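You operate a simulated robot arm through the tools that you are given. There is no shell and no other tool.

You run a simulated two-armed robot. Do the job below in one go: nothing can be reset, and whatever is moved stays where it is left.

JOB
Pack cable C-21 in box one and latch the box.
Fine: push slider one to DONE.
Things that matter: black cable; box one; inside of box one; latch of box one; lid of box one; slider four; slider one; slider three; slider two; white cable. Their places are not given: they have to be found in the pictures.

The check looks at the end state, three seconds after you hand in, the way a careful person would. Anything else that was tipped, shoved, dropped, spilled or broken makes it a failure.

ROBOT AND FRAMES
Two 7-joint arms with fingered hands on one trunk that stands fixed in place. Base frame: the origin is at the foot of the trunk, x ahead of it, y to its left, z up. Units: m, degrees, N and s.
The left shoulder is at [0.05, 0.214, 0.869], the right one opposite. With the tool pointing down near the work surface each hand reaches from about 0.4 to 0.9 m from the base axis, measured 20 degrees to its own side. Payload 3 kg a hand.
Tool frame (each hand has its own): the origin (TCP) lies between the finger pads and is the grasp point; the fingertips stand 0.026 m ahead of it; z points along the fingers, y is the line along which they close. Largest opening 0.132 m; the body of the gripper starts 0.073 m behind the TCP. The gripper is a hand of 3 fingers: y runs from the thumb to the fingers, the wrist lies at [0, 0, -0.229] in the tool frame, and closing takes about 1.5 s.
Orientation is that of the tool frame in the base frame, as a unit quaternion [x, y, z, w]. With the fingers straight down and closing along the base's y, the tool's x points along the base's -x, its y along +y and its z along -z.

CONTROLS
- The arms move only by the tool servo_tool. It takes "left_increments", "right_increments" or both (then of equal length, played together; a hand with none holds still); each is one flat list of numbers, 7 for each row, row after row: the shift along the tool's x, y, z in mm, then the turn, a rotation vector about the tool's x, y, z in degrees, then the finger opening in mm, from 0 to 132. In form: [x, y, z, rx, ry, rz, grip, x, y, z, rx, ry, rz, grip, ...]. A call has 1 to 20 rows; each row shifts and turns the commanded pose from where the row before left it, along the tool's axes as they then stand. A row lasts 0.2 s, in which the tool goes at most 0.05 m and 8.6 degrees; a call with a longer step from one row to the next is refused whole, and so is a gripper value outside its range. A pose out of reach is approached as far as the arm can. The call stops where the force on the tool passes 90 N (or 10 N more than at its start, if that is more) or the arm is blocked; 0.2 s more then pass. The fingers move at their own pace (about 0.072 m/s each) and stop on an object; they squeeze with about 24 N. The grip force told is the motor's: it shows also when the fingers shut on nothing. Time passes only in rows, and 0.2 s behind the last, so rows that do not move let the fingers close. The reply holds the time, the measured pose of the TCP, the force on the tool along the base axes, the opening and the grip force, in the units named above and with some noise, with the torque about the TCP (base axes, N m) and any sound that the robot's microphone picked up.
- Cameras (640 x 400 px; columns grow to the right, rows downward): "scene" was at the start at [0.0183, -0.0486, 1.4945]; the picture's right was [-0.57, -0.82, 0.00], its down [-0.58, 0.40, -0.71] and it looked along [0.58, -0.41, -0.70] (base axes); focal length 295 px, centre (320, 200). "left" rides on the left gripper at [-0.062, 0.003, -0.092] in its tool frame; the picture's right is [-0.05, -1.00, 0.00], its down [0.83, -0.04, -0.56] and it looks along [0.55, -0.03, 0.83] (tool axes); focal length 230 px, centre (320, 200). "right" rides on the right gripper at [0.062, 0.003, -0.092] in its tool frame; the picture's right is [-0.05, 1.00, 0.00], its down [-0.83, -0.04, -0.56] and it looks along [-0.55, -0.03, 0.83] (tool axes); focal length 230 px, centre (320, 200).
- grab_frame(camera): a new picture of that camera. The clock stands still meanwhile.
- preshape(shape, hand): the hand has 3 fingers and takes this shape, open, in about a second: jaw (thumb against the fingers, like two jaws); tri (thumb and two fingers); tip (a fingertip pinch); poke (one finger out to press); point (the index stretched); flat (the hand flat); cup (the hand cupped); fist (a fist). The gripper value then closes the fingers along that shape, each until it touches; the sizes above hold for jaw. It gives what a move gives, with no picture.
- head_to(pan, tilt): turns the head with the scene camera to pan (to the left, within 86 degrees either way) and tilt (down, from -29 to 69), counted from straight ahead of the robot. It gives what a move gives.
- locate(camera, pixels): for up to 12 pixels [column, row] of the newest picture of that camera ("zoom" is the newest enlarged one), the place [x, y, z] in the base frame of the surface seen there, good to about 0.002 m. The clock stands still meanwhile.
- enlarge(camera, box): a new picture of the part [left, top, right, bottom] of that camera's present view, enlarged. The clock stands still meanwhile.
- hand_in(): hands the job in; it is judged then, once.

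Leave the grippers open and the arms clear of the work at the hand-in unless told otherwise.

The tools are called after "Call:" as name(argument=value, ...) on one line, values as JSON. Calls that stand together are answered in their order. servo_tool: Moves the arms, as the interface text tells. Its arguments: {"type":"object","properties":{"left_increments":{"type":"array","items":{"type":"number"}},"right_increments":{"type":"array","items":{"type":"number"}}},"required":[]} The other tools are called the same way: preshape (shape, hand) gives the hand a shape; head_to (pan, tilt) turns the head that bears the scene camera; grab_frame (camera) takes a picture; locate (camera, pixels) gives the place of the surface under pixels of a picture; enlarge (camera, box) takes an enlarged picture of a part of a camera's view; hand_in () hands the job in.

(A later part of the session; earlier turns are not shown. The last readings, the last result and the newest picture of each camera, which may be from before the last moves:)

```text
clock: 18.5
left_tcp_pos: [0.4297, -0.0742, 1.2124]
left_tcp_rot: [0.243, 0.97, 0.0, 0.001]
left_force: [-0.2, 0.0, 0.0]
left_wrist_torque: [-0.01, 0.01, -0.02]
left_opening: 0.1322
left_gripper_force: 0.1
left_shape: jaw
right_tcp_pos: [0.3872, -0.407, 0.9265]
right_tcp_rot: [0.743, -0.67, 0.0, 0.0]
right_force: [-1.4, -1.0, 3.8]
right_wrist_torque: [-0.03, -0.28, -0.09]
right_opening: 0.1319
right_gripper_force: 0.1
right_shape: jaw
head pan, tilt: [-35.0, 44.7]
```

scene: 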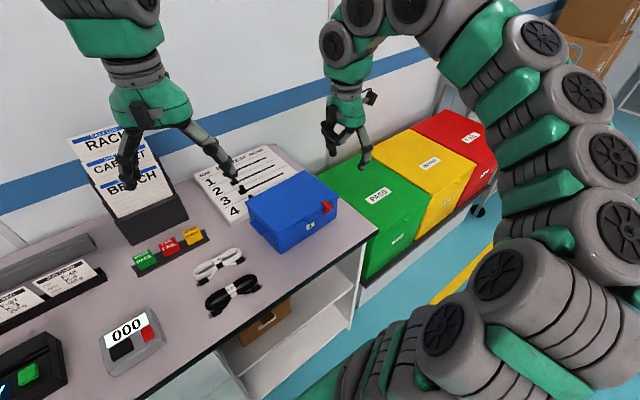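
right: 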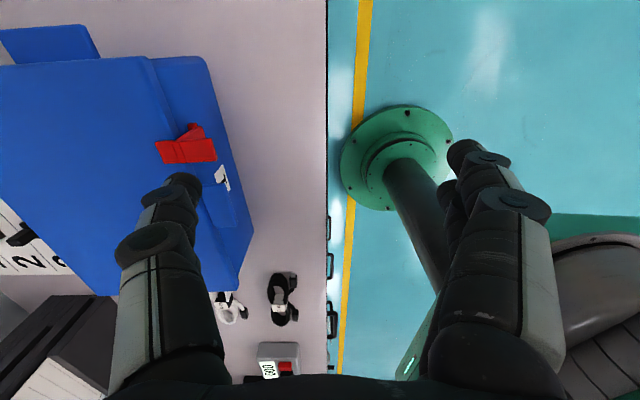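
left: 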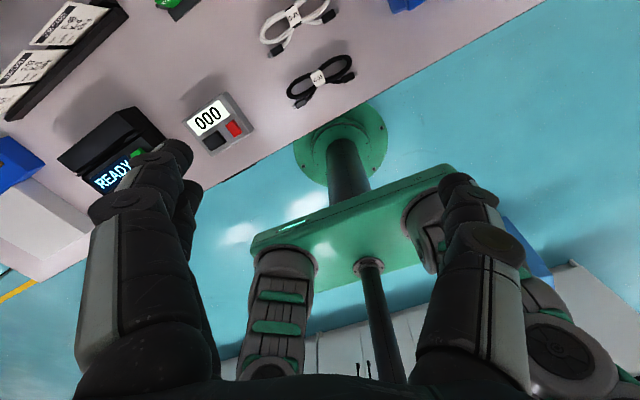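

Contact was made at TCP z = 0.927 (3.8 N). Next I drag outward (tool +y) and down together in small steps.

Call:
servo_tool(right_increments=[0, 2, 2, 0, 0, 0, 132, 0, 3, 2, 0, 0, 0, 132, 0, 3, 2, 0, 0, 0, 132])

Call:
enlarge(camera="right", box=[100, 60, 340, 240])

```text
clock: 19.3
left_tcp_pos: [0.4299, -0.074, 1.2134]
left_tcp_rot: [0.244, 0.97, 0.0, -0.001]
left_force: [0.3, -0.1, 0.1]
left_wrist_torque: [0.02, -0.01, 0.03]
left_opening: 0.1321
left_gripper_force: 0.1
left_shape: jaw
right_tcp_pos: [0.3799, -0.4072, 0.9211]
right_tcp_rot: [0.742, -0.67, 0.0, 0.0]
right_force: [-2.1, 0.4, 2.3]
right_wrist_torque: [0.05, -0.15, 0.02]
right_opening: 0.1319
right_gripper_force: 0.0
right_shape: jaw
head pan, tilt: [-35.0, 44.7]
```

```text
2.22 times, centred on (220, 150) of right
```

zoom: 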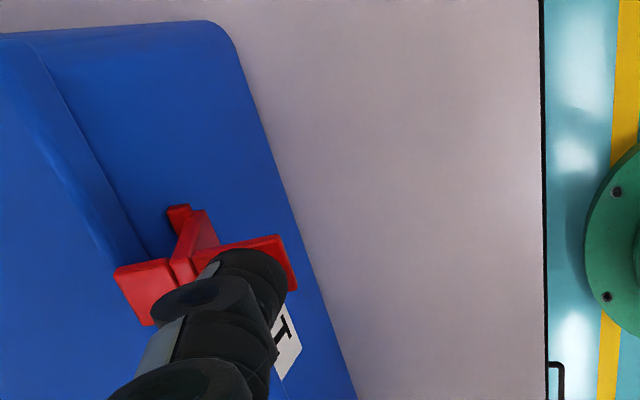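

The force is low and the latch looks to be rotating with the thumb. I'll continue outward and down.

Call:
servo_tool(right_increments=[0, 3, 4, 0, 0, 0, 132, 0, 3, 4, 0, 0, 0, 132, 0, 2, 4, 0, 0, 0, 132, 0, 2, 5, 0, 0, 0, 132])

Call:
enlarge(camera="right", box=[100, 60, 340, 240])

Call:
enlarge(camera="scene", box=[290, 165, 370, 235])

```text
clock: 20.3
left_tcp_pos: [0.4304, -0.0733, 1.2125]
left_tcp_rot: [0.243, 0.97, 0.0, 0.0]
left_force: [0.1, 0.6, 0.5]
left_wrist_torque: [0.03, 0.02, 0.0]
left_opening: 0.1319
left_gripper_force: 0.0
left_shape: jaw
right_tcp_pos: [0.3696, -0.408, 0.9034]
right_tcp_rot: [0.741, -0.671, 0.0, 0.0]
right_force: [-1.6, -0.6, 1.3]
right_wrist_torque: [-0.01, -0.02, 0.01]
right_opening: 0.1317
right_gripper_force: 0.1
right_shape: jaw
head pan, tilt: [-35.0, 44.7]
```

```text
2.22 times, centred on (220, 150) of right
```

zoom: 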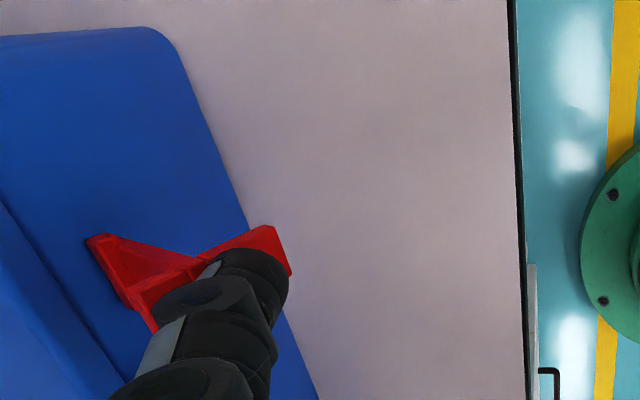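

```text
5.71 times, centred on (330, 200) of scene
```

zoom: 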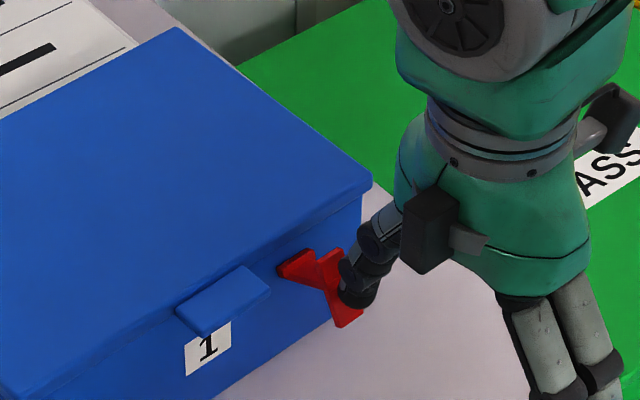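

The latch has swung well out (stem about 70° from vertical). I'll push further down so it stays clear, then release and look.

Call:
servo_tool(right_increments=[0, 0, 5, 0, 0, 0, 132, 0, -1, 5, 0, 0, 0, 132, 0, -2, 5, 0, 0, 0, 132, 0, 0, 0, 0, 0, 0, 132])

Call:
enlarge(camera="scene", box=[290, 165, 370, 235])

```text
clock: 21.3
left_tcp_pos: [0.4303, -0.0735, 1.2134]
left_tcp_rot: [0.244, 0.97, 0.0, 0.0]
left_force: [0.1, -0.1, 0.0]
left_wrist_torque: [-0.01, 0.01, 0.02]
left_opening: 0.132
left_gripper_force: 0.0
left_shape: jaw
right_tcp_pos: [0.3716, -0.4085, 0.8888]
right_tcp_rot: [0.742, -0.67, 0.0, 0.0]
right_force: [-2.6, -0.6, 1.1]
right_wrist_torque: [0.02, 0.04, 0.02]
right_opening: 0.1315
right_gripper_force: 0.1
right_shape: jaw
head pan, tilt: [-35.0, 44.7]
```

```text
5.71 times, centred on (330, 200) of scene
```

zoom: 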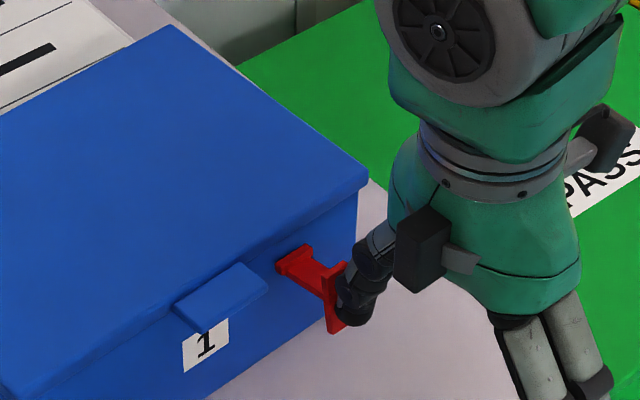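

The latch stem is now about horizontal. I'll back the thumb away from the robot's side first (toward -x), then up, so it isn't dragged closed.

Call:
servo_tool(right_increments=[0, 10, 0, 0, 0, 0, 132, 0, 15, -5, 0, 0, 0, 132, 0, 0, -40, 0, 0, 0, 132, 0, 0, -45, 0, 0, 0, 132, 0, 0, -45, 0, 0, 0, 132])

Call:
enlarge(camera="scene", box=[230, 160, 350, 260])

Call:
locate(camera="zoom", pixels=[[150, 172], [378, 48], [272, 298], [412, 238], [385, 238], [285, 370], [458, 214], [430, 255], [480, 240], [470, 230], [490, 250]])

```text
clock: 22.5
left_tcp_pos: [0.4303, -0.0734, 1.2131]
left_tcp_rot: [0.243, 0.97, -0.001, 0.001]
left_force: [0.4, 0.9, -0.2]
left_wrist_torque: [-0.02, 0.01, 0.0]
left_opening: 0.132
left_gripper_force: 0.0
left_shape: jaw
right_tcp_pos: [0.3495, -0.3971, 1.0229]
right_tcp_rot: [0.74, -0.672, 0.001, 0.002]
right_force: [-0.1, 0.9, 0.0]
right_wrist_torque: [-0.02, -0.02, 0.03]
right_opening: 0.1323
right_gripper_force: 0.0
right_shape: jaw
right hand out of reach, approached as far as the arm can: row 4, 5
head pan, tilt: [-35.0, 44.7]
```

```text
4.00 times, centred on (290, 210) of scene
```

zoom: 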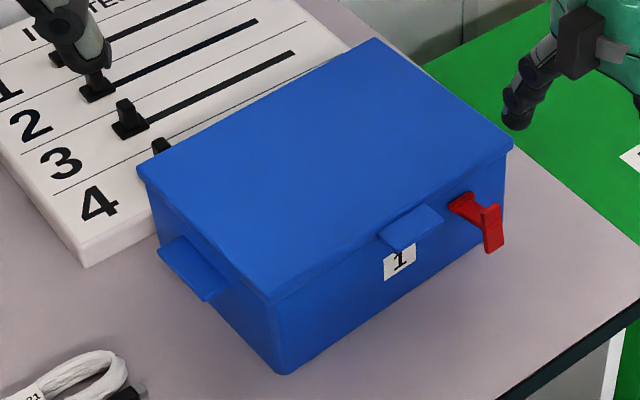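

```text
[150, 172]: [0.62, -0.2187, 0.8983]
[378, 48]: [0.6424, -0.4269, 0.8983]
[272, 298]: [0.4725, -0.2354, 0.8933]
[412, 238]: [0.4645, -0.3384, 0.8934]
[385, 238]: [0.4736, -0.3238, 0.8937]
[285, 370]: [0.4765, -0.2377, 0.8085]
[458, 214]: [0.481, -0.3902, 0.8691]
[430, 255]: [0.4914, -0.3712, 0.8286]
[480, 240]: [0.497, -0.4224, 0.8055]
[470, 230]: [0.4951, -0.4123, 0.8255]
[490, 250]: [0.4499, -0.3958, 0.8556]
```

The latch is open and stays out; the box hasn't moved. Next I lift the lid by its lip using the two fingers as a scoop. I'll move the right hand left and forward, then pitch it 45° so the fingers point forward and down.

Call:
servo_tool(right_increments=[-14, -34, -9, 0, 0, 0, 132, -14, -34, -9, 0, 0, 0, 132, -13, -33, -9, 0, 0, 0, 132, 0, 0, 0, 8.5, 0, 0, 132, 0, 0, 0, 8.5, 0, 0, 132, 0, 0, 0, 8.5, 0, 0, 132, 0, 0, 0, 8.5, 0, 0, 132, 0, 0, 0, 8.5, 0, 0, 132, 0, 0, 0, 2.5, 0, 0, 132, 0, 0, 0, 0, 0, 0, 132])

Call:
grab_frame(camera="scene")

Call:
grab_frame(camera="right")

```text
clock: 24.7
left_tcp_pos: [0.4303, -0.0731, 1.2127]
left_tcp_rot: [0.244, 0.97, 0.001, 0.0]
left_force: [-0.1, -0.4, 0.0]
left_wrist_torque: [-0.01, -0.02, -0.02]
left_opening: 0.1318
left_gripper_force: 0.1
left_shape: jaw
right_tcp_pos: [0.4494, -0.3488, 1.0507]
right_tcp_rot: [0.698, -0.631, 0.225, -0.251]
right_force: [0.2, 0.2, -0.3]
right_wrist_torque: [-0.01, -0.03, 0.0]
right_opening: 0.1321
right_gripper_force: 0.0
right_shape: jaw
right hand out of reach, approached as far as the arm can: row 8
head pan, tilt: [-35.0, 44.7]
```

```text
taken
```

scene: 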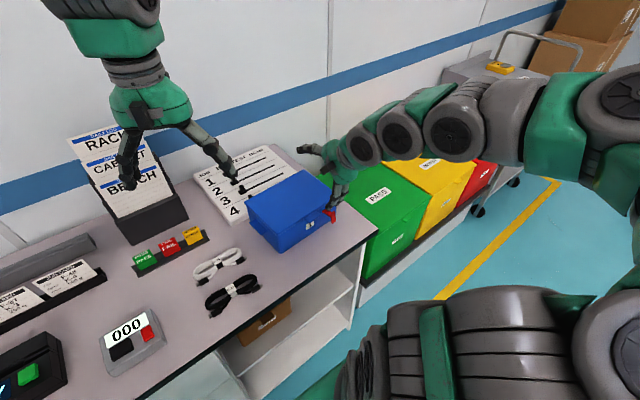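

```text
taken
```

right: 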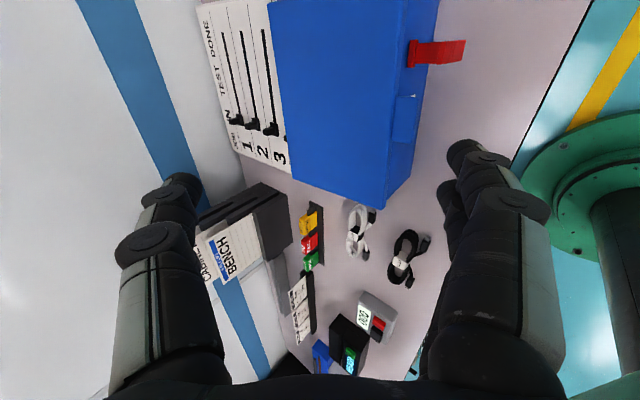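

The pitch reached about 39°, which is enough. I'll verify the index and middle fingertip positions in the camera image at (465,150) and (447,195).

Call:
locate(camera="right", pixels=[[463, 148], [470, 158], [447, 185], [445, 200], [408, 120], [400, 100], [395, 140], [180, 180]])

Call:
enlarge(camera="scene", box=[270, 120, 390, 240])

```text
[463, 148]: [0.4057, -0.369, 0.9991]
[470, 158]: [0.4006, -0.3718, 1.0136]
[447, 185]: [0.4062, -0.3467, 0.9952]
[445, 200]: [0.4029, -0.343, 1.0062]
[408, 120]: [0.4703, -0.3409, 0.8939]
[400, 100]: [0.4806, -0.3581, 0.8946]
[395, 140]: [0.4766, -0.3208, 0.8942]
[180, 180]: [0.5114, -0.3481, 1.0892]
```

```text
3.33 times, centred on (330, 180) of scene
```

zoom: 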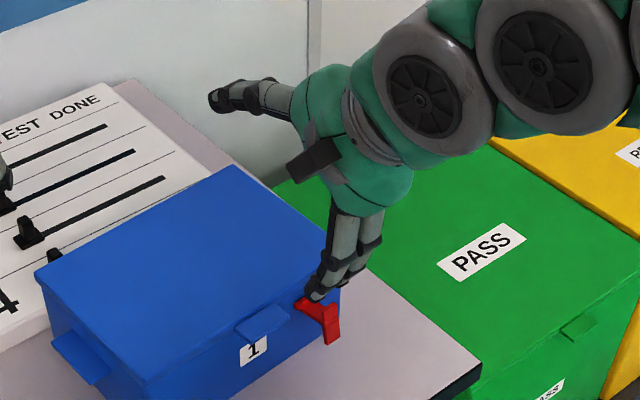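

Fingertips are where expected. I'll lower straight down in front of the lip, so the fingertips end at about (0.418, -0.34, 0.875), below lip height.

Call:
servo_tool(right_increments=[-0.8, 16.2, 22.4, 0, 0, 0, 132, -0.8, 16.2, 22.4, 0, 0, 0, 132, -0.8, 16.2, 22.4, 0, 0, 0, 132, -0.8, 16.2, 22.4, 0, 0, 0, 132, 0, 0, 0, 0, 0, 0, 132])

Call:
grab_frame(camera="right")

Call:
enlarge(camera="scene", box=[270, 120, 390, 240])

```text
clock: 25.9
left_tcp_pos: [0.4301, -0.074, 1.2126]
left_tcp_rot: [0.244, 0.97, 0.0, 0.0]
left_force: [-0.1, -0.1, 0.4]
left_wrist_torque: [0.01, 0.01, 0.02]
left_opening: 0.1319
left_gripper_force: 0.2
left_shape: jaw
right_tcp_pos: [0.4479, -0.3487, 1.0529]
right_tcp_rot: [0.698, -0.631, 0.226, -0.251]
right_force: [-0.6, -0.5, 0.8]
right_wrist_torque: [0.0, -0.02, 0.03]
right_opening: 0.1321
right_gripper_force: 0.0
right_shape: jaw
right hand out of reach, approached as far as the arm can: row 1, 2, 3, 4
head pan, tilt: [-35.0, 44.7]
```

```text
taken
```

right: 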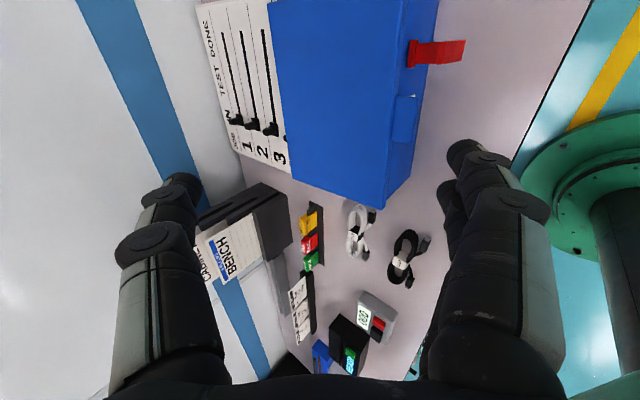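

```text
3.33 times, centred on (330, 180) of scene
```

zoom: 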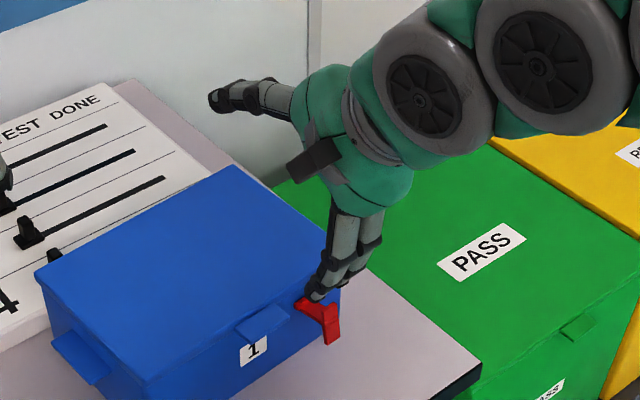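

The arm can't go lower in this wrist posture, which is near a joint limit. I'll undo the tilt and turn the hand the other way round, with the thumb on the robot's side as the scoop. That should sit mid-range for the wrist.

Call:
servo_tool(right_increments=[0, 0, 0, -8.5, 0, 0, 132, 0, 0, 0, -8.5, 0, 0, 132, 0, 0, 0, -8.5, 0, 0, 132, 0, 0, 0, -8.5, 0, 0, 132, 0, 0, 0, -5.4, 0, 0, 132, 0, 0, 0, 0, 0, 8.5, 132, 0, 0, 0, 0, 0, 8.5, 132, 0, 0, 0, 0, 0, 8.5, 132, 0, 0, 0, 0, 0, 8.5, 132, 0, 0, 0, 0, 0, 8.5, 132, 0, 0, 0, 0, 0, 8.5, 132, 0, 0, 0, 0, 0, 8.5, 132, 0, 0, 0, 0, 0, 8.5, 132, 0, 0, 0, 0, 0, 8.5, 132, 0, 0, 0, 0, 0, 8.5, 132, 0, 0, 0, 0, 0, 8.5, 132, 0, 0, 0, 0, 0, 8.5, 132])

Call:
servo_tool(right_increments=[0, 0, 0, 0, 0, 8.5, 132, 0, 0, 0, 0, 0, 8.5, 132, 0, 0, 0, 0, 0, 8.5, 132, 0, 0, 0, 0, 0, 8.5, 132, 0, 0, 0, 0, 0, 8.5, 132, 0, 0, 0, 0, 0, 8.5, 132, 0, 0, 0, 0, 0, 8.5, 132, 0, 0, 0, 0, 0, 8.5, 132, 0, 0, 0, 0, 0, 8.5, 132, 0, 0, 0, 0, 0, 0, 132])

Call:
grab_frame(camera="scene")

```text
clock: 29.5
left_tcp_pos: [0.4307, -0.0735, 1.2113]
left_tcp_rot: [0.243, 0.97, 0.0, 0.0]
left_force: [-0.8, 0.4, -0.4]
left_wrist_torque: [0.01, 0.03, 0.02]
left_opening: 0.1319
left_gripper_force: 0.0
left_shape: jaw
right_tcp_pos: [0.4488, -0.3483, 1.0533]
right_tcp_rot: [0.054, 0.998, 0.004, 0.022]
right_force: [1.0, 0.6, 0.6]
right_wrist_torque: [-0.01, 0.01, 0.01]
right_opening: 0.132
right_gripper_force: 0.1
right_shape: jaw
head pan, tilt: [-35.0, 44.7]
```

```text
clock: 31.7
left_tcp_pos: [0.4303, -0.0738, 1.2131]
left_tcp_rot: [0.244, 0.97, 0.001, 0.0]
left_force: [0.0, 0.0, 0.8]
left_wrist_torque: [0.03, 0.0, 0.03]
left_opening: 0.1318
left_gripper_force: 0.0
left_shape: jaw
right_tcp_pos: [0.4502, -0.3481, 1.0524]
right_tcp_rot: [0.661, 0.75, 0.017, 0.015]
right_force: [0.6, -0.2, 0.4]
right_wrist_torque: [0.01, -0.02, 0.04]
right_opening: 0.1321
right_gripper_force: 0.1
right_shape: jaw
head pan, tilt: [-35.0, 44.7]
```

```text
taken
```

scene: 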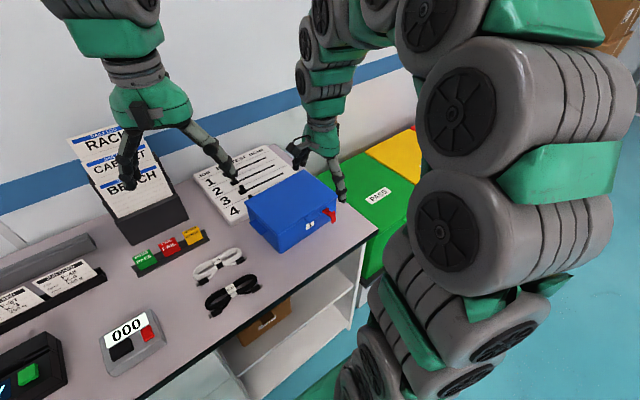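

Now tool y points forward with the thumb on the robot's side. I'll pitch forward about 42° and check reach.

Call:
servo_tool(right_increments=[0, 0, 0, -8.5, 0, 0, 132, 0, 0, 0, -8.5, 0, 0, 132, 0, 0, 0, -8.5, 0, 0, 132, 0, 0, 0, -8.5, 0, 0, 132, 0, 0, 0, -8.5, 0, 0, 132, 0, 0, 0, 0, 0, 0, 132])

Call:
grab_frame(camera="scene")

Call:
grab_frame(camera="right")

```text
clock: 33.1
left_tcp_pos: [0.4297, -0.0731, 1.2134]
left_tcp_rot: [0.244, 0.97, 0.001, 0.0]
left_force: [0.3, 0.2, 0.6]
left_wrist_torque: [0.01, -0.03, 0.0]
left_opening: 0.1318
left_gripper_force: 0.0
left_shape: jaw
right_tcp_pos: [0.4614, -0.36, 1.0658]
right_tcp_rot: [0.609, 0.694, 0.287, 0.254]
right_force: [0.2, -0.1, -0.4]
right_wrist_torque: [0.0, 0.08, 0.01]
right_opening: 0.1323
right_gripper_force: 0.0
right_shape: jaw
right hand out of reach, approached as far as the arm can: row 5
head pan, tilt: [-35.0, 44.7]
```

```text
taken
```

scene: 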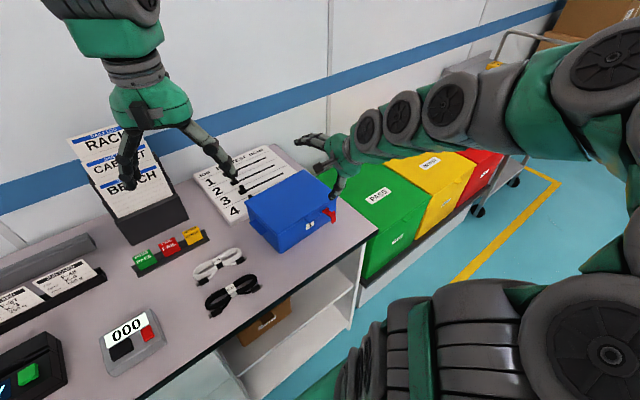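

```text
taken
```

right: 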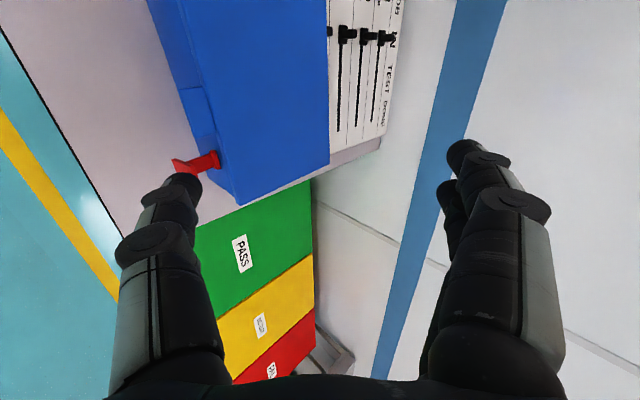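

The right wrist is too close to its shoulder for this tilt. The left arm has a better distance for it, so I'll park the right hand out to the right and, at the same time, yaw the left hand so its thumb faces the robot.

Call:
servo_tool(right_increments=[-40, 0, 0, 8.5, 0, 0, 132, -45, 0, 0, 8.5, 0, 0, 132, -45, 0, 0, 8.5, 0, 0, 132, -45, 0, 0, 8.5, 0, 0, 132, -45, 0, 0, 8.5, 0, 0, 132, -30, 0, -40, 0, 0, 0, 132, 0, 0, -40, 0, 0, 0, 132], left_increments=[0, 0, 0, 0, 0, 8.5, 132, 0, 0, 0, 0, 0, 8.5, 132, 0, 0, 0, 0, 0, 8.5, 132, 0, 0, 0, 0, 0, 8.5, 132, 0, 0, 0, 0, 0, 8.5, 132, 0, 0, 0, 0, 0, 8.5, 132, 0, 0, 0, 0, 0, 5, 132])

Call:
grab_frame(camera="scene")

Call:
grab_frame(camera="left")

```text
clock: 34.7
left_tcp_pos: [0.4296, -0.0745, 1.2132]
left_tcp_rot: [0.672, 0.741, 0.0, 0.0]
left_force: [0.3, 0.1, 0.9]
left_wrist_torque: [0.01, 0.0, 0.0]
left_opening: 0.1322
left_gripper_force: 0.1
left_shape: jaw
right_tcp_pos: [0.4877, -0.6069, 1.1472]
right_tcp_rot: [0.66, 0.751, 0.017, 0.014]
right_force: [0.3, 0.4, 0.1]
right_wrist_torque: [0.02, -0.02, 0.01]
right_opening: 0.132
right_gripper_force: 0.0
right_shape: jaw
head pan, tilt: [-35.0, 44.7]
```

```text
taken
```

scene: 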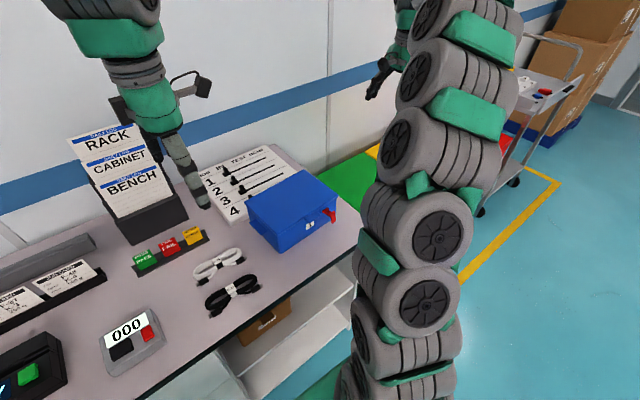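

```text
taken
```

left: 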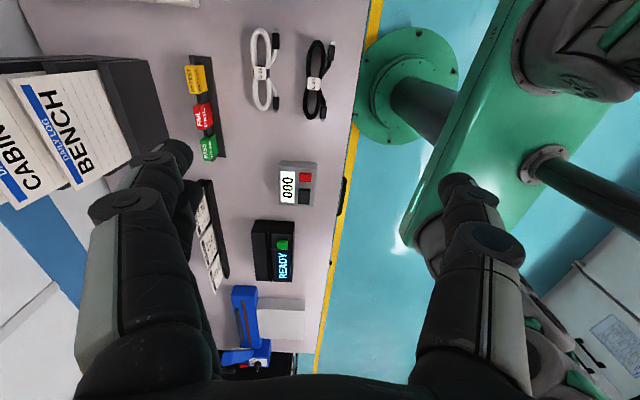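

The left hand is yawed right, with its thumb on the robot side. I'll carry it over to in front of the lip at height, then pitch it forward 45°.

Call:
servo_tool(left_increments=[-45.3, -1.8, 8.4, 0, 0, 0, 132, -45.3, -1.8, 8.4, 0, 0, 0, 132, -45.3, -1.8, 8.4, 0, 0, 0, 132, -45.3, -1.8, 8.4, 0, 0, 0, 132, -45.3, -1.8, 8.4, 0, 0, 0, 132, -45.3, -1.8, 8.4, 0, 0, 0, 132, 0, 0, 0, -8.5, 0, 0, 132, 0, 0, 0, -8.5, 0, 0, 132, 0, 0, 0, -8.5, 0, 0, 132, 0, 0, 0, -8.5, 0, 0, 132, 0, 0, 0, -8.5, 0, 0, 132, 0, 0, 0, -2.5, 0, 0, 132, 0, 0, 0, 0, 0, 0, 132])

Call:
grab_frame(camera="scene")

Call:
grab_frame(camera="left")

```text
clock: 37.5
left_tcp_pos: [0.4548, -0.2761, 1.1738]
left_tcp_rot: [0.606, 0.701, 0.272, 0.259]
left_force: [0.1, 0.8, 0.5]
left_wrist_torque: [-0.04, -0.03, -0.01]
left_opening: 0.1321
left_gripper_force: 0.1
left_shape: jaw
left hand out of reach, approached as far as the arm can: row 5, 6
right_tcp_pos: [0.4853, -0.6119, 1.1441]
right_tcp_rot: [0.663, 0.748, 0.019, 0.013]
right_force: [-0.6, 0.4, -0.2]
right_wrist_torque: [-0.02, 0.01, 0.01]
right_opening: 0.132
right_gripper_force: 0.1
right_shape: jaw
head pan, tilt: [-35.0, 44.7]
```

```text
taken
```

scene: 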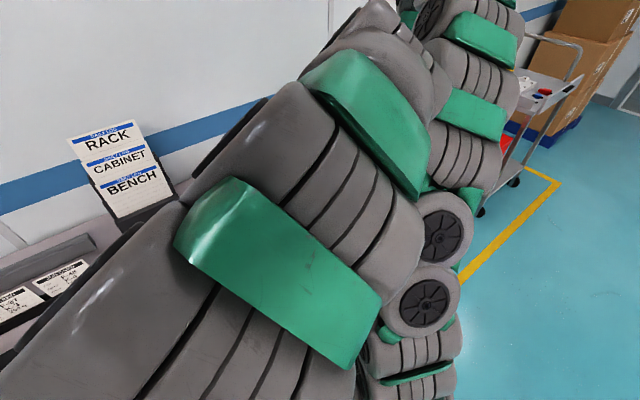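

```text
taken
```

left: 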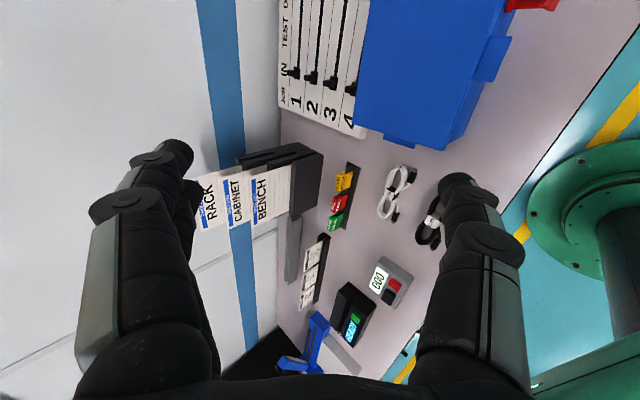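

The left arm hit a limit at height (it's at y = -0.276). I'll go down first, staying in front of the box, and then try moving right at the lower height.

Call:
servo_tool(left_increments=[-1.8, -28.1, 26.2, 0, 0, 0, 132, -1.8, -28.1, 26.2, 0, 0, 0, 132, -1.8, -28.1, 26.2, 0, 0, 0, 132, -1.8, -28.1, 26.2, 0, 0, 0, 132, -1.8, -28.1, 26.2, 0, 0, 0, 132, -1.8, -28.1, 26.2, 0, 0, 0, 132, 0, 0, 0, 0, 0, 0, 132])

Call:
grab_frame(camera="scene")

Call:
grab_frame(camera="left")

```text
clock: 38.7
left_tcp_pos: [0.4611, -0.2973, 1.0403]
left_tcp_rot: [0.56, 0.771, 0.162, 0.256]
left_force: [0.0, -0.4, -0.3]
left_wrist_torque: [0.0, 0.02, -0.01]
left_opening: 0.1318
left_gripper_force: 0.0
left_shape: jaw
right_tcp_pos: [0.4871, -0.6098, 1.1451]
right_tcp_rot: [0.663, 0.748, 0.017, 0.013]
right_force: [-0.8, -0.1, 0.1]
right_wrist_torque: [0.02, 0.0, -0.01]
right_opening: 0.1322
right_gripper_force: 0.0
right_shape: jaw
head pan, tilt: [-35.0, 44.7]
stopped in row 5 (left hand): the arm was blocked; the commanded pose is now the measured one
```

```text
taken
```

scene: 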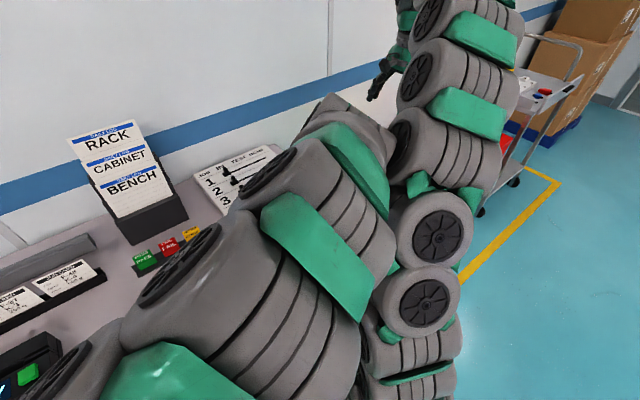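

```text
taken
```

left: 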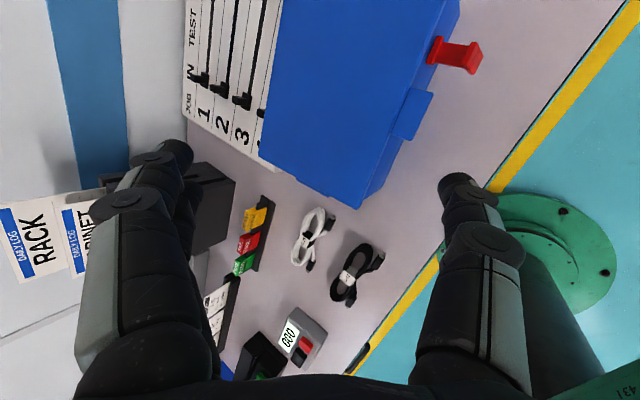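

The left forearm seems to have met the right arm. I'll back the left hand off up and left, then reorient it to point sideways (toward -y), which keeps its wrist on the left side. The two fingers will be on the forward side, ready to slip under the lip from the left.

Call:
servo_tool(left_increments=[12.5, 22.5, -25.2, 0, 0, 0, 132, 12.5, 22.5, -25.2, 0, 0, 0, 132, 12.5, 22.5, -25.2, 0, 0, 0, 132, 12.5, 22.5, -25.2, 0, 0, 0, 132, 0, 0, 0, 0, 0, 0, 132])

Call:
grab_frame(camera="scene")

```text
clock: 39.9
left_tcp_pos: [0.4607, -0.2152, 1.1615]
left_tcp_rot: [0.56, 0.771, 0.163, 0.256]
left_force: [0.3, 0.0, -0.2]
left_wrist_torque: [-0.01, -0.01, 0.01]
left_opening: 0.1322
left_gripper_force: 0.2
left_shape: jaw
right_tcp_pos: [0.4872, -0.6105, 1.1444]
right_tcp_rot: [0.664, 0.748, 0.018, 0.013]
right_force: [0.0, 0.7, 0.2]
right_wrist_torque: [0.02, -0.04, 0.02]
right_opening: 0.1323
right_gripper_force: 0.1
right_shape: jaw
head pan, tilt: [-35.0, 44.7]
```

```text
taken
```

scene: 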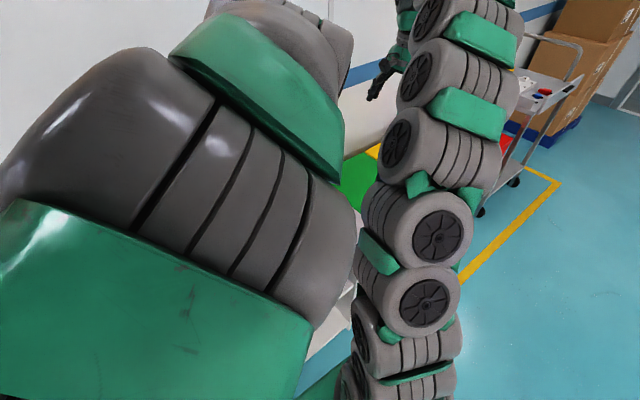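

Free again. I'll slide the left hand further left, away from the right arm, and then reorient it to point toward -y.

Call:
servo_tool(left_increments=[37.9, 12.8, -1.5, 0, 0, 0, 132, 37.9, 12.8, -1.5, 0, 0, 0, 132, 37.9, 12.8, -1.5, 0, 0, 0, 132, 0, 0, 0, 4.0, -7.0, -1.32, 132, 0, 0, 0, 4.0, -7.0, -1.32, 132, 0, 0, 0, 4.0, -7.0, -1.32, 132, 0, 0, 0, 4.0, -7.0, -1.32, 132, 0, 0, 0, 4.0, -7.0, -1.32, 132, 0, 0, 0, 4.0, -7.0, -1.32, 132, 0, 0, 0, 4.0, -7.0, -1.32, 132, 0, 0, 0, 4.0, -7.0, -1.32, 132, 0, 0, 0, 4.0, -7.0, -1.32, 132, 0, 0, 0, 0, 0, 0, 132])

Call:
grab_frame(camera="scene")

Call:
grab_frame(camera="left")

```text
clock: 42.7
left_tcp_pos: [0.4605, -0.0982, 1.1596]
left_tcp_rot: [0.532, 0.587, -0.409, 0.452]
left_force: [0.9, -0.5, 0.6]
left_wrist_torque: [0.01, -0.01, -0.02]
left_opening: 0.132
left_gripper_force: 0.1
left_shape: jaw
right_tcp_pos: [0.4864, -0.6114, 1.1445]
right_tcp_rot: [0.663, 0.748, 0.017, 0.012]
right_force: [0.1, -0.2, -0.4]
right_wrist_torque: [-0.02, -0.02, -0.01]
right_opening: 0.132
right_gripper_force: 0.1
right_shape: jaw
head pan, tilt: [-35.0, 44.7]
```

```text
taken
```

scene: 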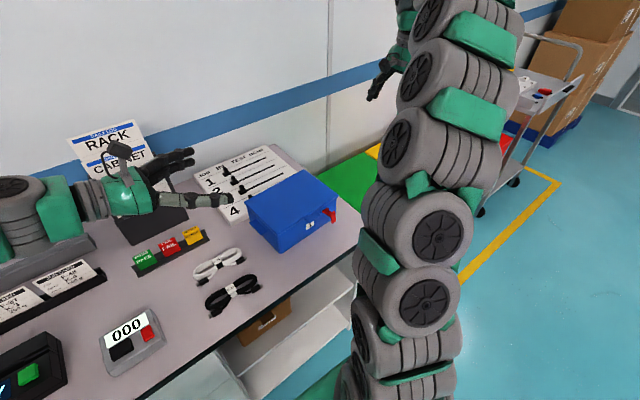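

```text
taken
```

left: 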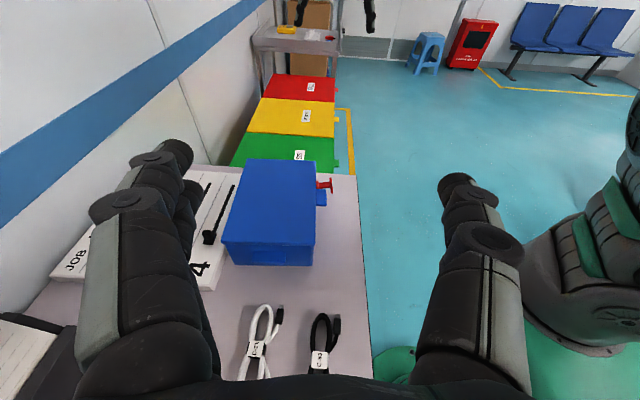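

The left hand now points toward -y comfortably, and its camera sees the box. I'll locate the fingertips to calibrate the upper finger's position.

Call:
locate(camera="left", pixels=[[178, 145], [180, 160], [190, 150], [193, 185], [200, 200], [455, 180], [322, 198], [330, 185], [315, 170]])

Call:
enlarge(camera="left", box=[120, 110, 360, 270])

```text
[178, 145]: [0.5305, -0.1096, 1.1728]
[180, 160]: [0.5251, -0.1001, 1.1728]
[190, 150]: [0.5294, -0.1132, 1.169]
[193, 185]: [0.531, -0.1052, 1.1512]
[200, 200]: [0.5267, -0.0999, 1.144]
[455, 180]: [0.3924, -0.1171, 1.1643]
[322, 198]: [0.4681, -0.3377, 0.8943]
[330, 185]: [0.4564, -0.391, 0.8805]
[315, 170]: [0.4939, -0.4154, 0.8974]
```

```text
2.50 times, centred on (240, 190) of left
```

zoom: 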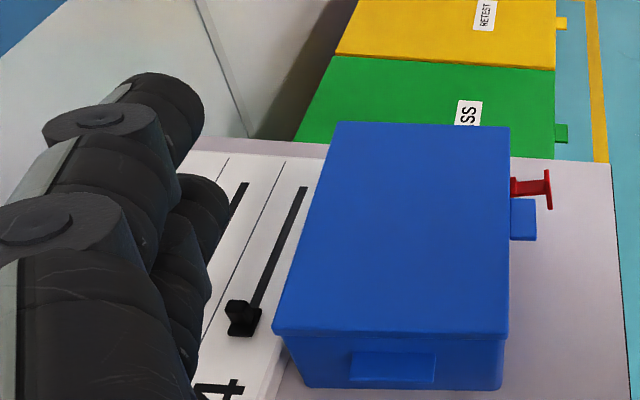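

Upper-finger offset is confirmed (about +0.070 in x, top about +0.014 in z from the TCP). I'll move the left hand forward of the box's front-left corner at z = 1.0, staying clear of the cables.

Call:
servo_tool(left_increments=[24.2, -19.2, 33.0, 0, 0, 0, 132, 24.2, -19.2, 33.0, 0, 0, 0, 132, 24.2, -19.2, 33.0, 0, 0, 0, 132, 24.2, -19.2, 33.0, 0, 0, 0, 132, 24.2, -19.2, 33.0, 0, 0, 0, 132, 0, 0, 0, 0, 0, 0, 132])

Call:
grab_frame(camera="scene")

Call:
grab_frame(camera="left")

```text
clock: 44.1
left_tcp_pos: [0.3985, -0.2342, 1.0138]
left_tcp_rot: [0.535, 0.584, -0.409, 0.454]
left_force: [0.3, 0.4, -0.4]
left_wrist_torque: [-0.01, 0.02, -0.04]
left_opening: 0.1318
left_gripper_force: 0.0
left_shape: jaw
left hand out of reach, approached as far as the arm can: row 4, 5
right_tcp_pos: [0.4868, -0.6109, 1.1445]
right_tcp_rot: [0.664, 0.748, 0.017, 0.012]
right_force: [0.6, 0.0, -0.7]
right_wrist_torque: [-0.04, 0.0, 0.0]
right_opening: 0.1319
right_gripper_force: 0.1
right_shape: jaw
head pan, tilt: [-35.0, 44.7]
```

```text
taken
```

scene: 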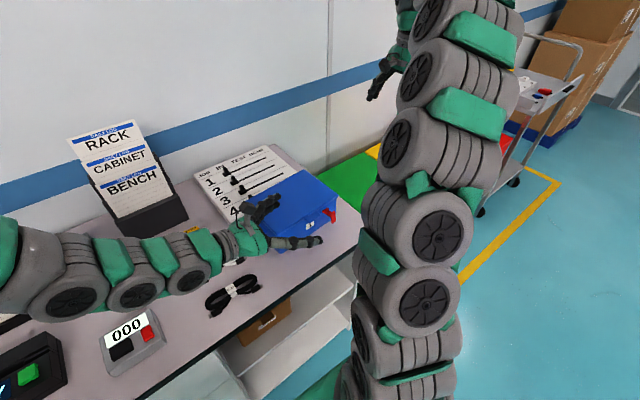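

```text
taken
```

left: 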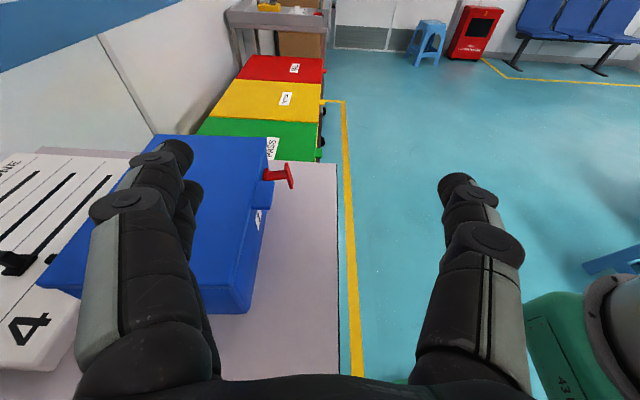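

The left arm reaches a minimum-distance limit near its shoulder. A slightly steeper slope and going further right fixes that. Before moving, I'll check how near the right arm is by locating points on it.

Call:
locate(camera="scene", pixels=[[365, 210], [365, 260], [360, 300], [360, 350], [385, 160], [400, 100], [345, 390], [390, 235], [245, 240], [290, 242], [315, 240]])

```text
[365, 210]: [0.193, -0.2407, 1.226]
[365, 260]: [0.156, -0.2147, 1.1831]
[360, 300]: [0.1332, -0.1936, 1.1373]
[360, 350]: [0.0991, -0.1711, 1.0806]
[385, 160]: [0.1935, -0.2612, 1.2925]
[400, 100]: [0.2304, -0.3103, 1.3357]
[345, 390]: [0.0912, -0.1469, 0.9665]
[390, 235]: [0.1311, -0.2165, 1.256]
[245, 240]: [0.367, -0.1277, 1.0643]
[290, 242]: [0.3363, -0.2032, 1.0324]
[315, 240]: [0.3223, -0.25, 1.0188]
```

The right arm stays at x < 0.23, so there's clearance. I'll move the left hand right, to in front of the lip at z ≈ 1.0, and add 10° of downward slope.

Call:
servo_tool(left_increments=[-3.7, -11, 31.5, 0, 0, 0, 132, -3.7, -11, 31.5, 0, 0, 0, 132, -3.7, -11, 31.5, 0, 0, 0, 132, 0, 0, 0, 0, 5, 0, 132, 0, 0, 0, 0, 5, 0, 132, 0, 0, 0, 0, 0, 0, 132])

Call:
grab_frame(camera="scene")

Call:
grab_frame(camera="left")

```text
clock: 45.5
left_tcp_pos: [0.3766, -0.3303, 1.0009]
left_tcp_rot: [0.566, 0.626, -0.36, 0.399]
left_force: [0.0, -0.3, 0.1]
left_wrist_torque: [-0.04, 0.01, -0.05]
left_opening: 0.1322
left_gripper_force: 0.0
left_shape: jaw
right_tcp_pos: [0.4878, -0.6106, 1.1455]
right_tcp_rot: [0.663, 0.748, 0.017, 0.013]
right_force: [-0.6, -0.2, 0.0]
right_wrist_torque: [0.01, -0.01, -0.02]
right_opening: 0.1323
right_gripper_force: 0.1
right_shape: jaw
head pan, tilt: [-35.0, 44.7]
```

```text
taken
```

scene: 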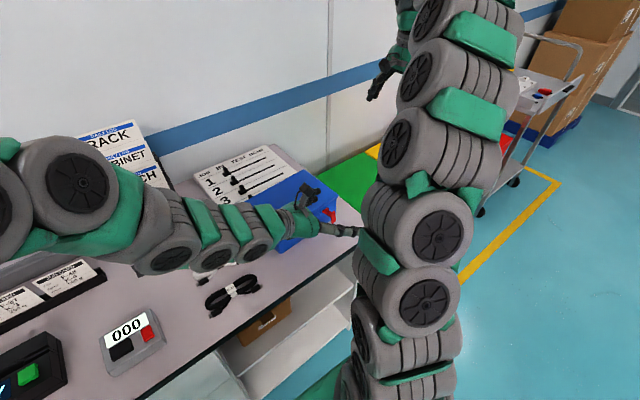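

```text
taken
```

left: 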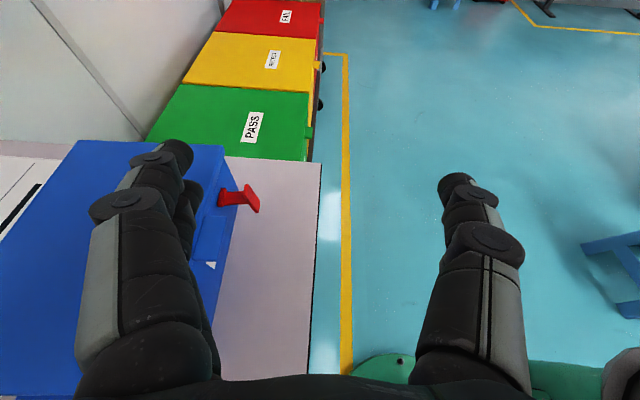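

Now in front of the lip at z = 1.0. I'll locate the fingertip surfaces and lip edges from this view to plan the descent.

Call:
locate(camera="left", pixels=[[178, 145], [185, 155], [188, 190], [193, 195], [198, 215], [222, 225], [235, 215], [205, 250], [245, 200]])

Call:
enlarge(camera="left", box=[120, 120, 320, 270])

```text
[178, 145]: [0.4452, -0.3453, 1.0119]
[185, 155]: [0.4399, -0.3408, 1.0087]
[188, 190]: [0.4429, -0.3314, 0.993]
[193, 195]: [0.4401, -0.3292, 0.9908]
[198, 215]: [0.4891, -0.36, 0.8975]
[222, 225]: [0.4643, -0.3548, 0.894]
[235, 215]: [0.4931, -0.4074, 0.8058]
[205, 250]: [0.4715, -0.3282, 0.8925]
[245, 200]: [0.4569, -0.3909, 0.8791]
```

```text
2.67 times, centred on (220, 195) of left
```

zoom: 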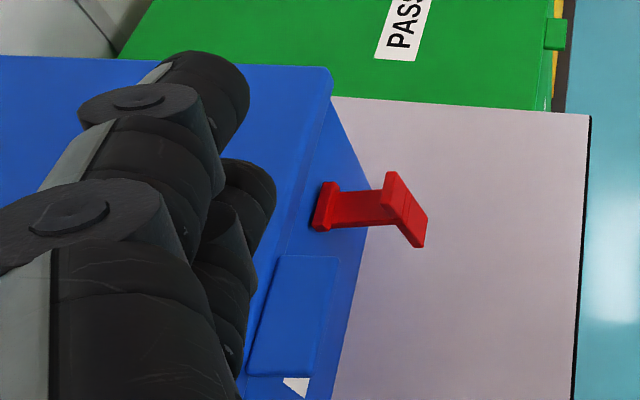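

The lip's front edge is at about x 0.458 and the finger's front side at about 0.456, so I'll back off 7 mm first and then go straight down to TCP z ≈ 0.854 (finger below the lip).

Call:
servo_tool(left_increments=[0, -7, 0, 0, 0, 0, 132, 33.3, 0, 15.6, 0, 0, 0, 132, 33.3, 0, 15.6, 0, 0, 0, 132, 33.3, 0, 15.6, 0, 0, 0, 132, 33.3, 0, 15.6, 0, 0, 0, 132, 0, 0, 0, 0, 0, 0, 132])

Call:
grab_frame(camera="left")

Call:
enlarge(camera="scene", box=[220, 160, 380, 280])

```text
clock: 46.9
left_tcp_pos: [0.3682, -0.3306, 0.8555]
left_tcp_rot: [0.565, 0.625, -0.361, 0.4]
left_force: [0.5, 0.1, 0.4]
left_wrist_torque: [0.01, 0.01, -0.02]
left_opening: 0.1319
left_gripper_force: 0.1
left_shape: jaw
right_tcp_pos: [0.4858, -0.6113, 1.1445]
right_tcp_rot: [0.663, 0.748, 0.017, 0.014]
right_force: [-0.1, -1.3, -0.2]
right_wrist_torque: [0.02, 0.03, 0.01]
right_opening: 0.1319
right_gripper_force: 0.1
right_shape: jaw
head pan, tilt: [-35.0, 44.7]
```

```text
taken
```

left: 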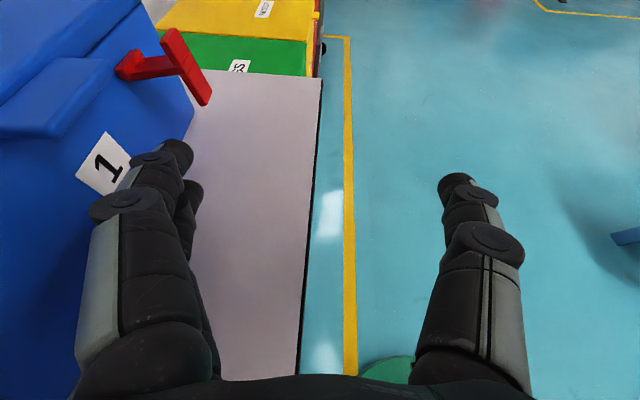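

```text
3.33 times, centred on (300, 220) of scene
```

zoom: 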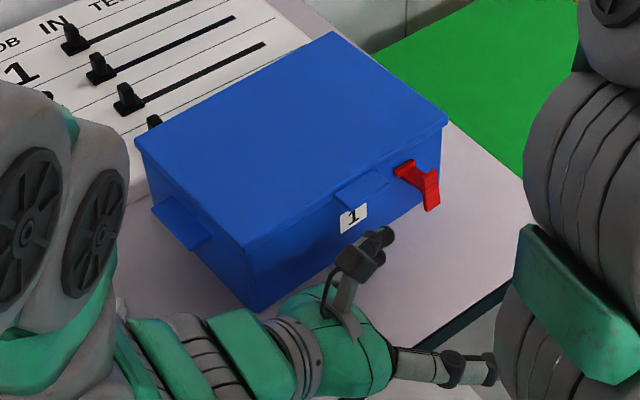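

The fingers are below lip level and clear. Before sliding under the lip I'll check how far the knuckles protrude toward the box face.

Call:
locate(camera="left", pixels=[[95, 208], [120, 195], [100, 300], [85, 370], [135, 155], [165, 150], [180, 145], [60, 120], [20, 110], [50, 200], [95, 100]])

```text
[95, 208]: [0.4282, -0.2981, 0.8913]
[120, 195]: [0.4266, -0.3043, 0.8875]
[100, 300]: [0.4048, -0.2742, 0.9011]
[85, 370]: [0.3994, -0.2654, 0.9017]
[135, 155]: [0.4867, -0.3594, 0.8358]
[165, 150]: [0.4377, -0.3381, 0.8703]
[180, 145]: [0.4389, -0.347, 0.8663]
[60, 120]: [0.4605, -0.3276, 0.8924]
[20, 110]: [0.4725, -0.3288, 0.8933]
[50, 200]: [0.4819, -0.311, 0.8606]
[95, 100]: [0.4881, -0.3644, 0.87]
```

The finger tapers so the tip is nearest the box; there's room. I'll slide +x by 29 mm so the finger lies under the lip, watching force.

Call:
servo_tool(left_increments=[0, 10, 0, 0, 0, 0, 132, 0, 10, 0, 0, 0, 0, 132, 0, 9, 0, 0, 0, 0, 132, 0, 0, 0, 0, 0, 0, 132])

Call:
grab_frame(camera="left")

Call:
enlarge(camera="scene", box=[220, 160, 380, 280])

```text
clock: 47.9
left_tcp_pos: [0.3977, -0.3286, 0.854]
left_tcp_rot: [0.565, 0.626, -0.36, 0.399]
left_force: [-0.3, -0.4, 0.1]
left_wrist_torque: [0.01, 0.02, -0.01]
left_opening: 0.132
left_gripper_force: 0.3
left_shape: jaw
right_tcp_pos: [0.4863, -0.6106, 1.145]
right_tcp_rot: [0.663, 0.748, 0.017, 0.013]
right_force: [0.1, 0.0, 0.9]
right_wrist_torque: [-0.03, -0.01, -0.01]
right_opening: 0.132
right_gripper_force: 0.1
right_shape: jaw
head pan, tilt: [-35.0, 44.7]
```

```text
taken
```

left: 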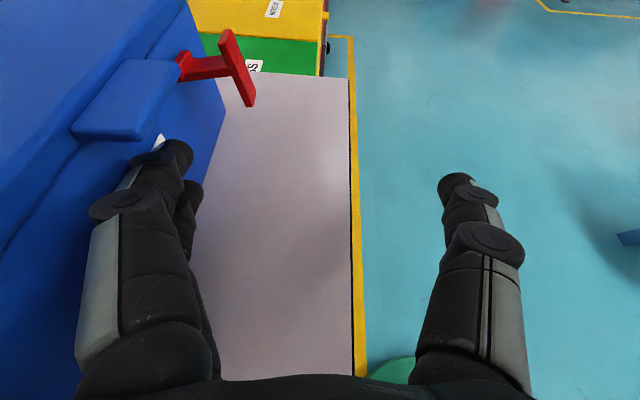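

```text
3.33 times, centred on (300, 220) of scene
```

zoom: 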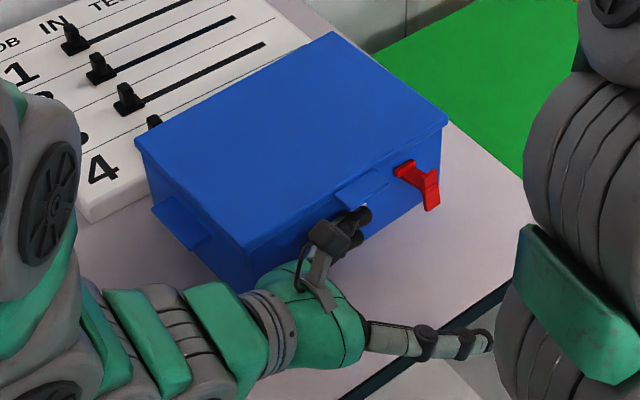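

No force so far. I'll locate the tip and the lip's edges in this view to confirm the overlap before lifting.

Call:
locate(camera="left", pixels=[[178, 143], [185, 152], [170, 148], [150, 158], [120, 195], [77, 128], [138, 136], [172, 70], [135, 65]])

```text
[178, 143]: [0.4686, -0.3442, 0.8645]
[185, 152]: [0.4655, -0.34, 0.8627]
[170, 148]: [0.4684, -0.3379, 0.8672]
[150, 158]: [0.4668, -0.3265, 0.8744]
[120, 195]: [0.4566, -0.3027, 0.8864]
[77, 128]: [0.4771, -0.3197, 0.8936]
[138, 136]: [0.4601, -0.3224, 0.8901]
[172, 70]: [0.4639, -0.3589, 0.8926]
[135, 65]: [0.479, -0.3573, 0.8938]
```

The finger is well under the lip (top at z ≈ 0.874; lip underside ≈ 0.888). I'll lift 16 mm and check the force.

Call:
servo_tool(left_increments=[-7.26, 0, -3.39, 0, 0, 0, 132, -7.26, 0, -3.39, 0, 0, 0, 132, 0, 0, 0, 0, 0, 0, 132])

Call:
grab_frame(camera="left")

Call:
enlarge(camera="scene", box=[220, 160, 380, 280])

```text
clock: 48.7
left_tcp_pos: [0.3975, -0.3304, 0.8706]
left_tcp_rot: [0.566, 0.626, -0.36, 0.399]
left_force: [0.6, 0.4, 0.3]
left_wrist_torque: [0.0, 0.05, 0.02]
left_opening: 0.1319
left_gripper_force: 0.2
left_shape: jaw
right_tcp_pos: [0.487, -0.6106, 1.1457]
right_tcp_rot: [0.663, 0.748, 0.017, 0.012]
right_force: [-0.7, -0.4, 0.0]
right_wrist_torque: [0.0, -0.02, -0.01]
right_opening: 0.1322
right_gripper_force: 0.1
right_shape: jaw
head pan, tilt: [-35.0, 44.7]
```

```text
taken
```

left: 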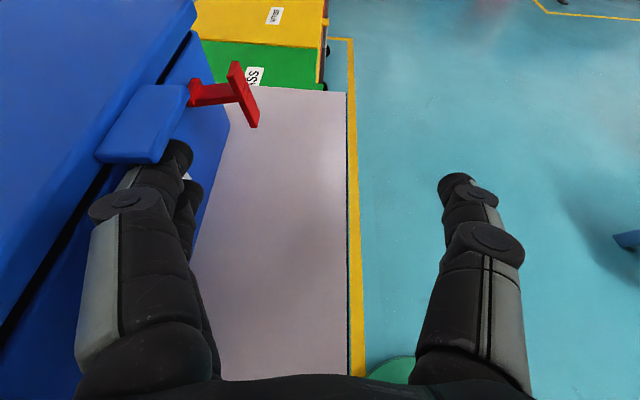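

```text
3.33 times, centred on (300, 220) of scene
```

zoom: 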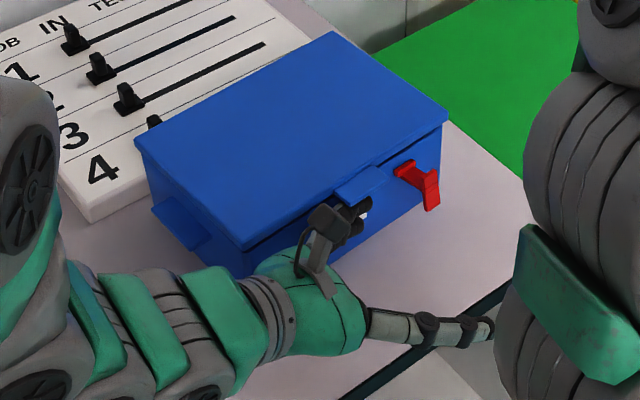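

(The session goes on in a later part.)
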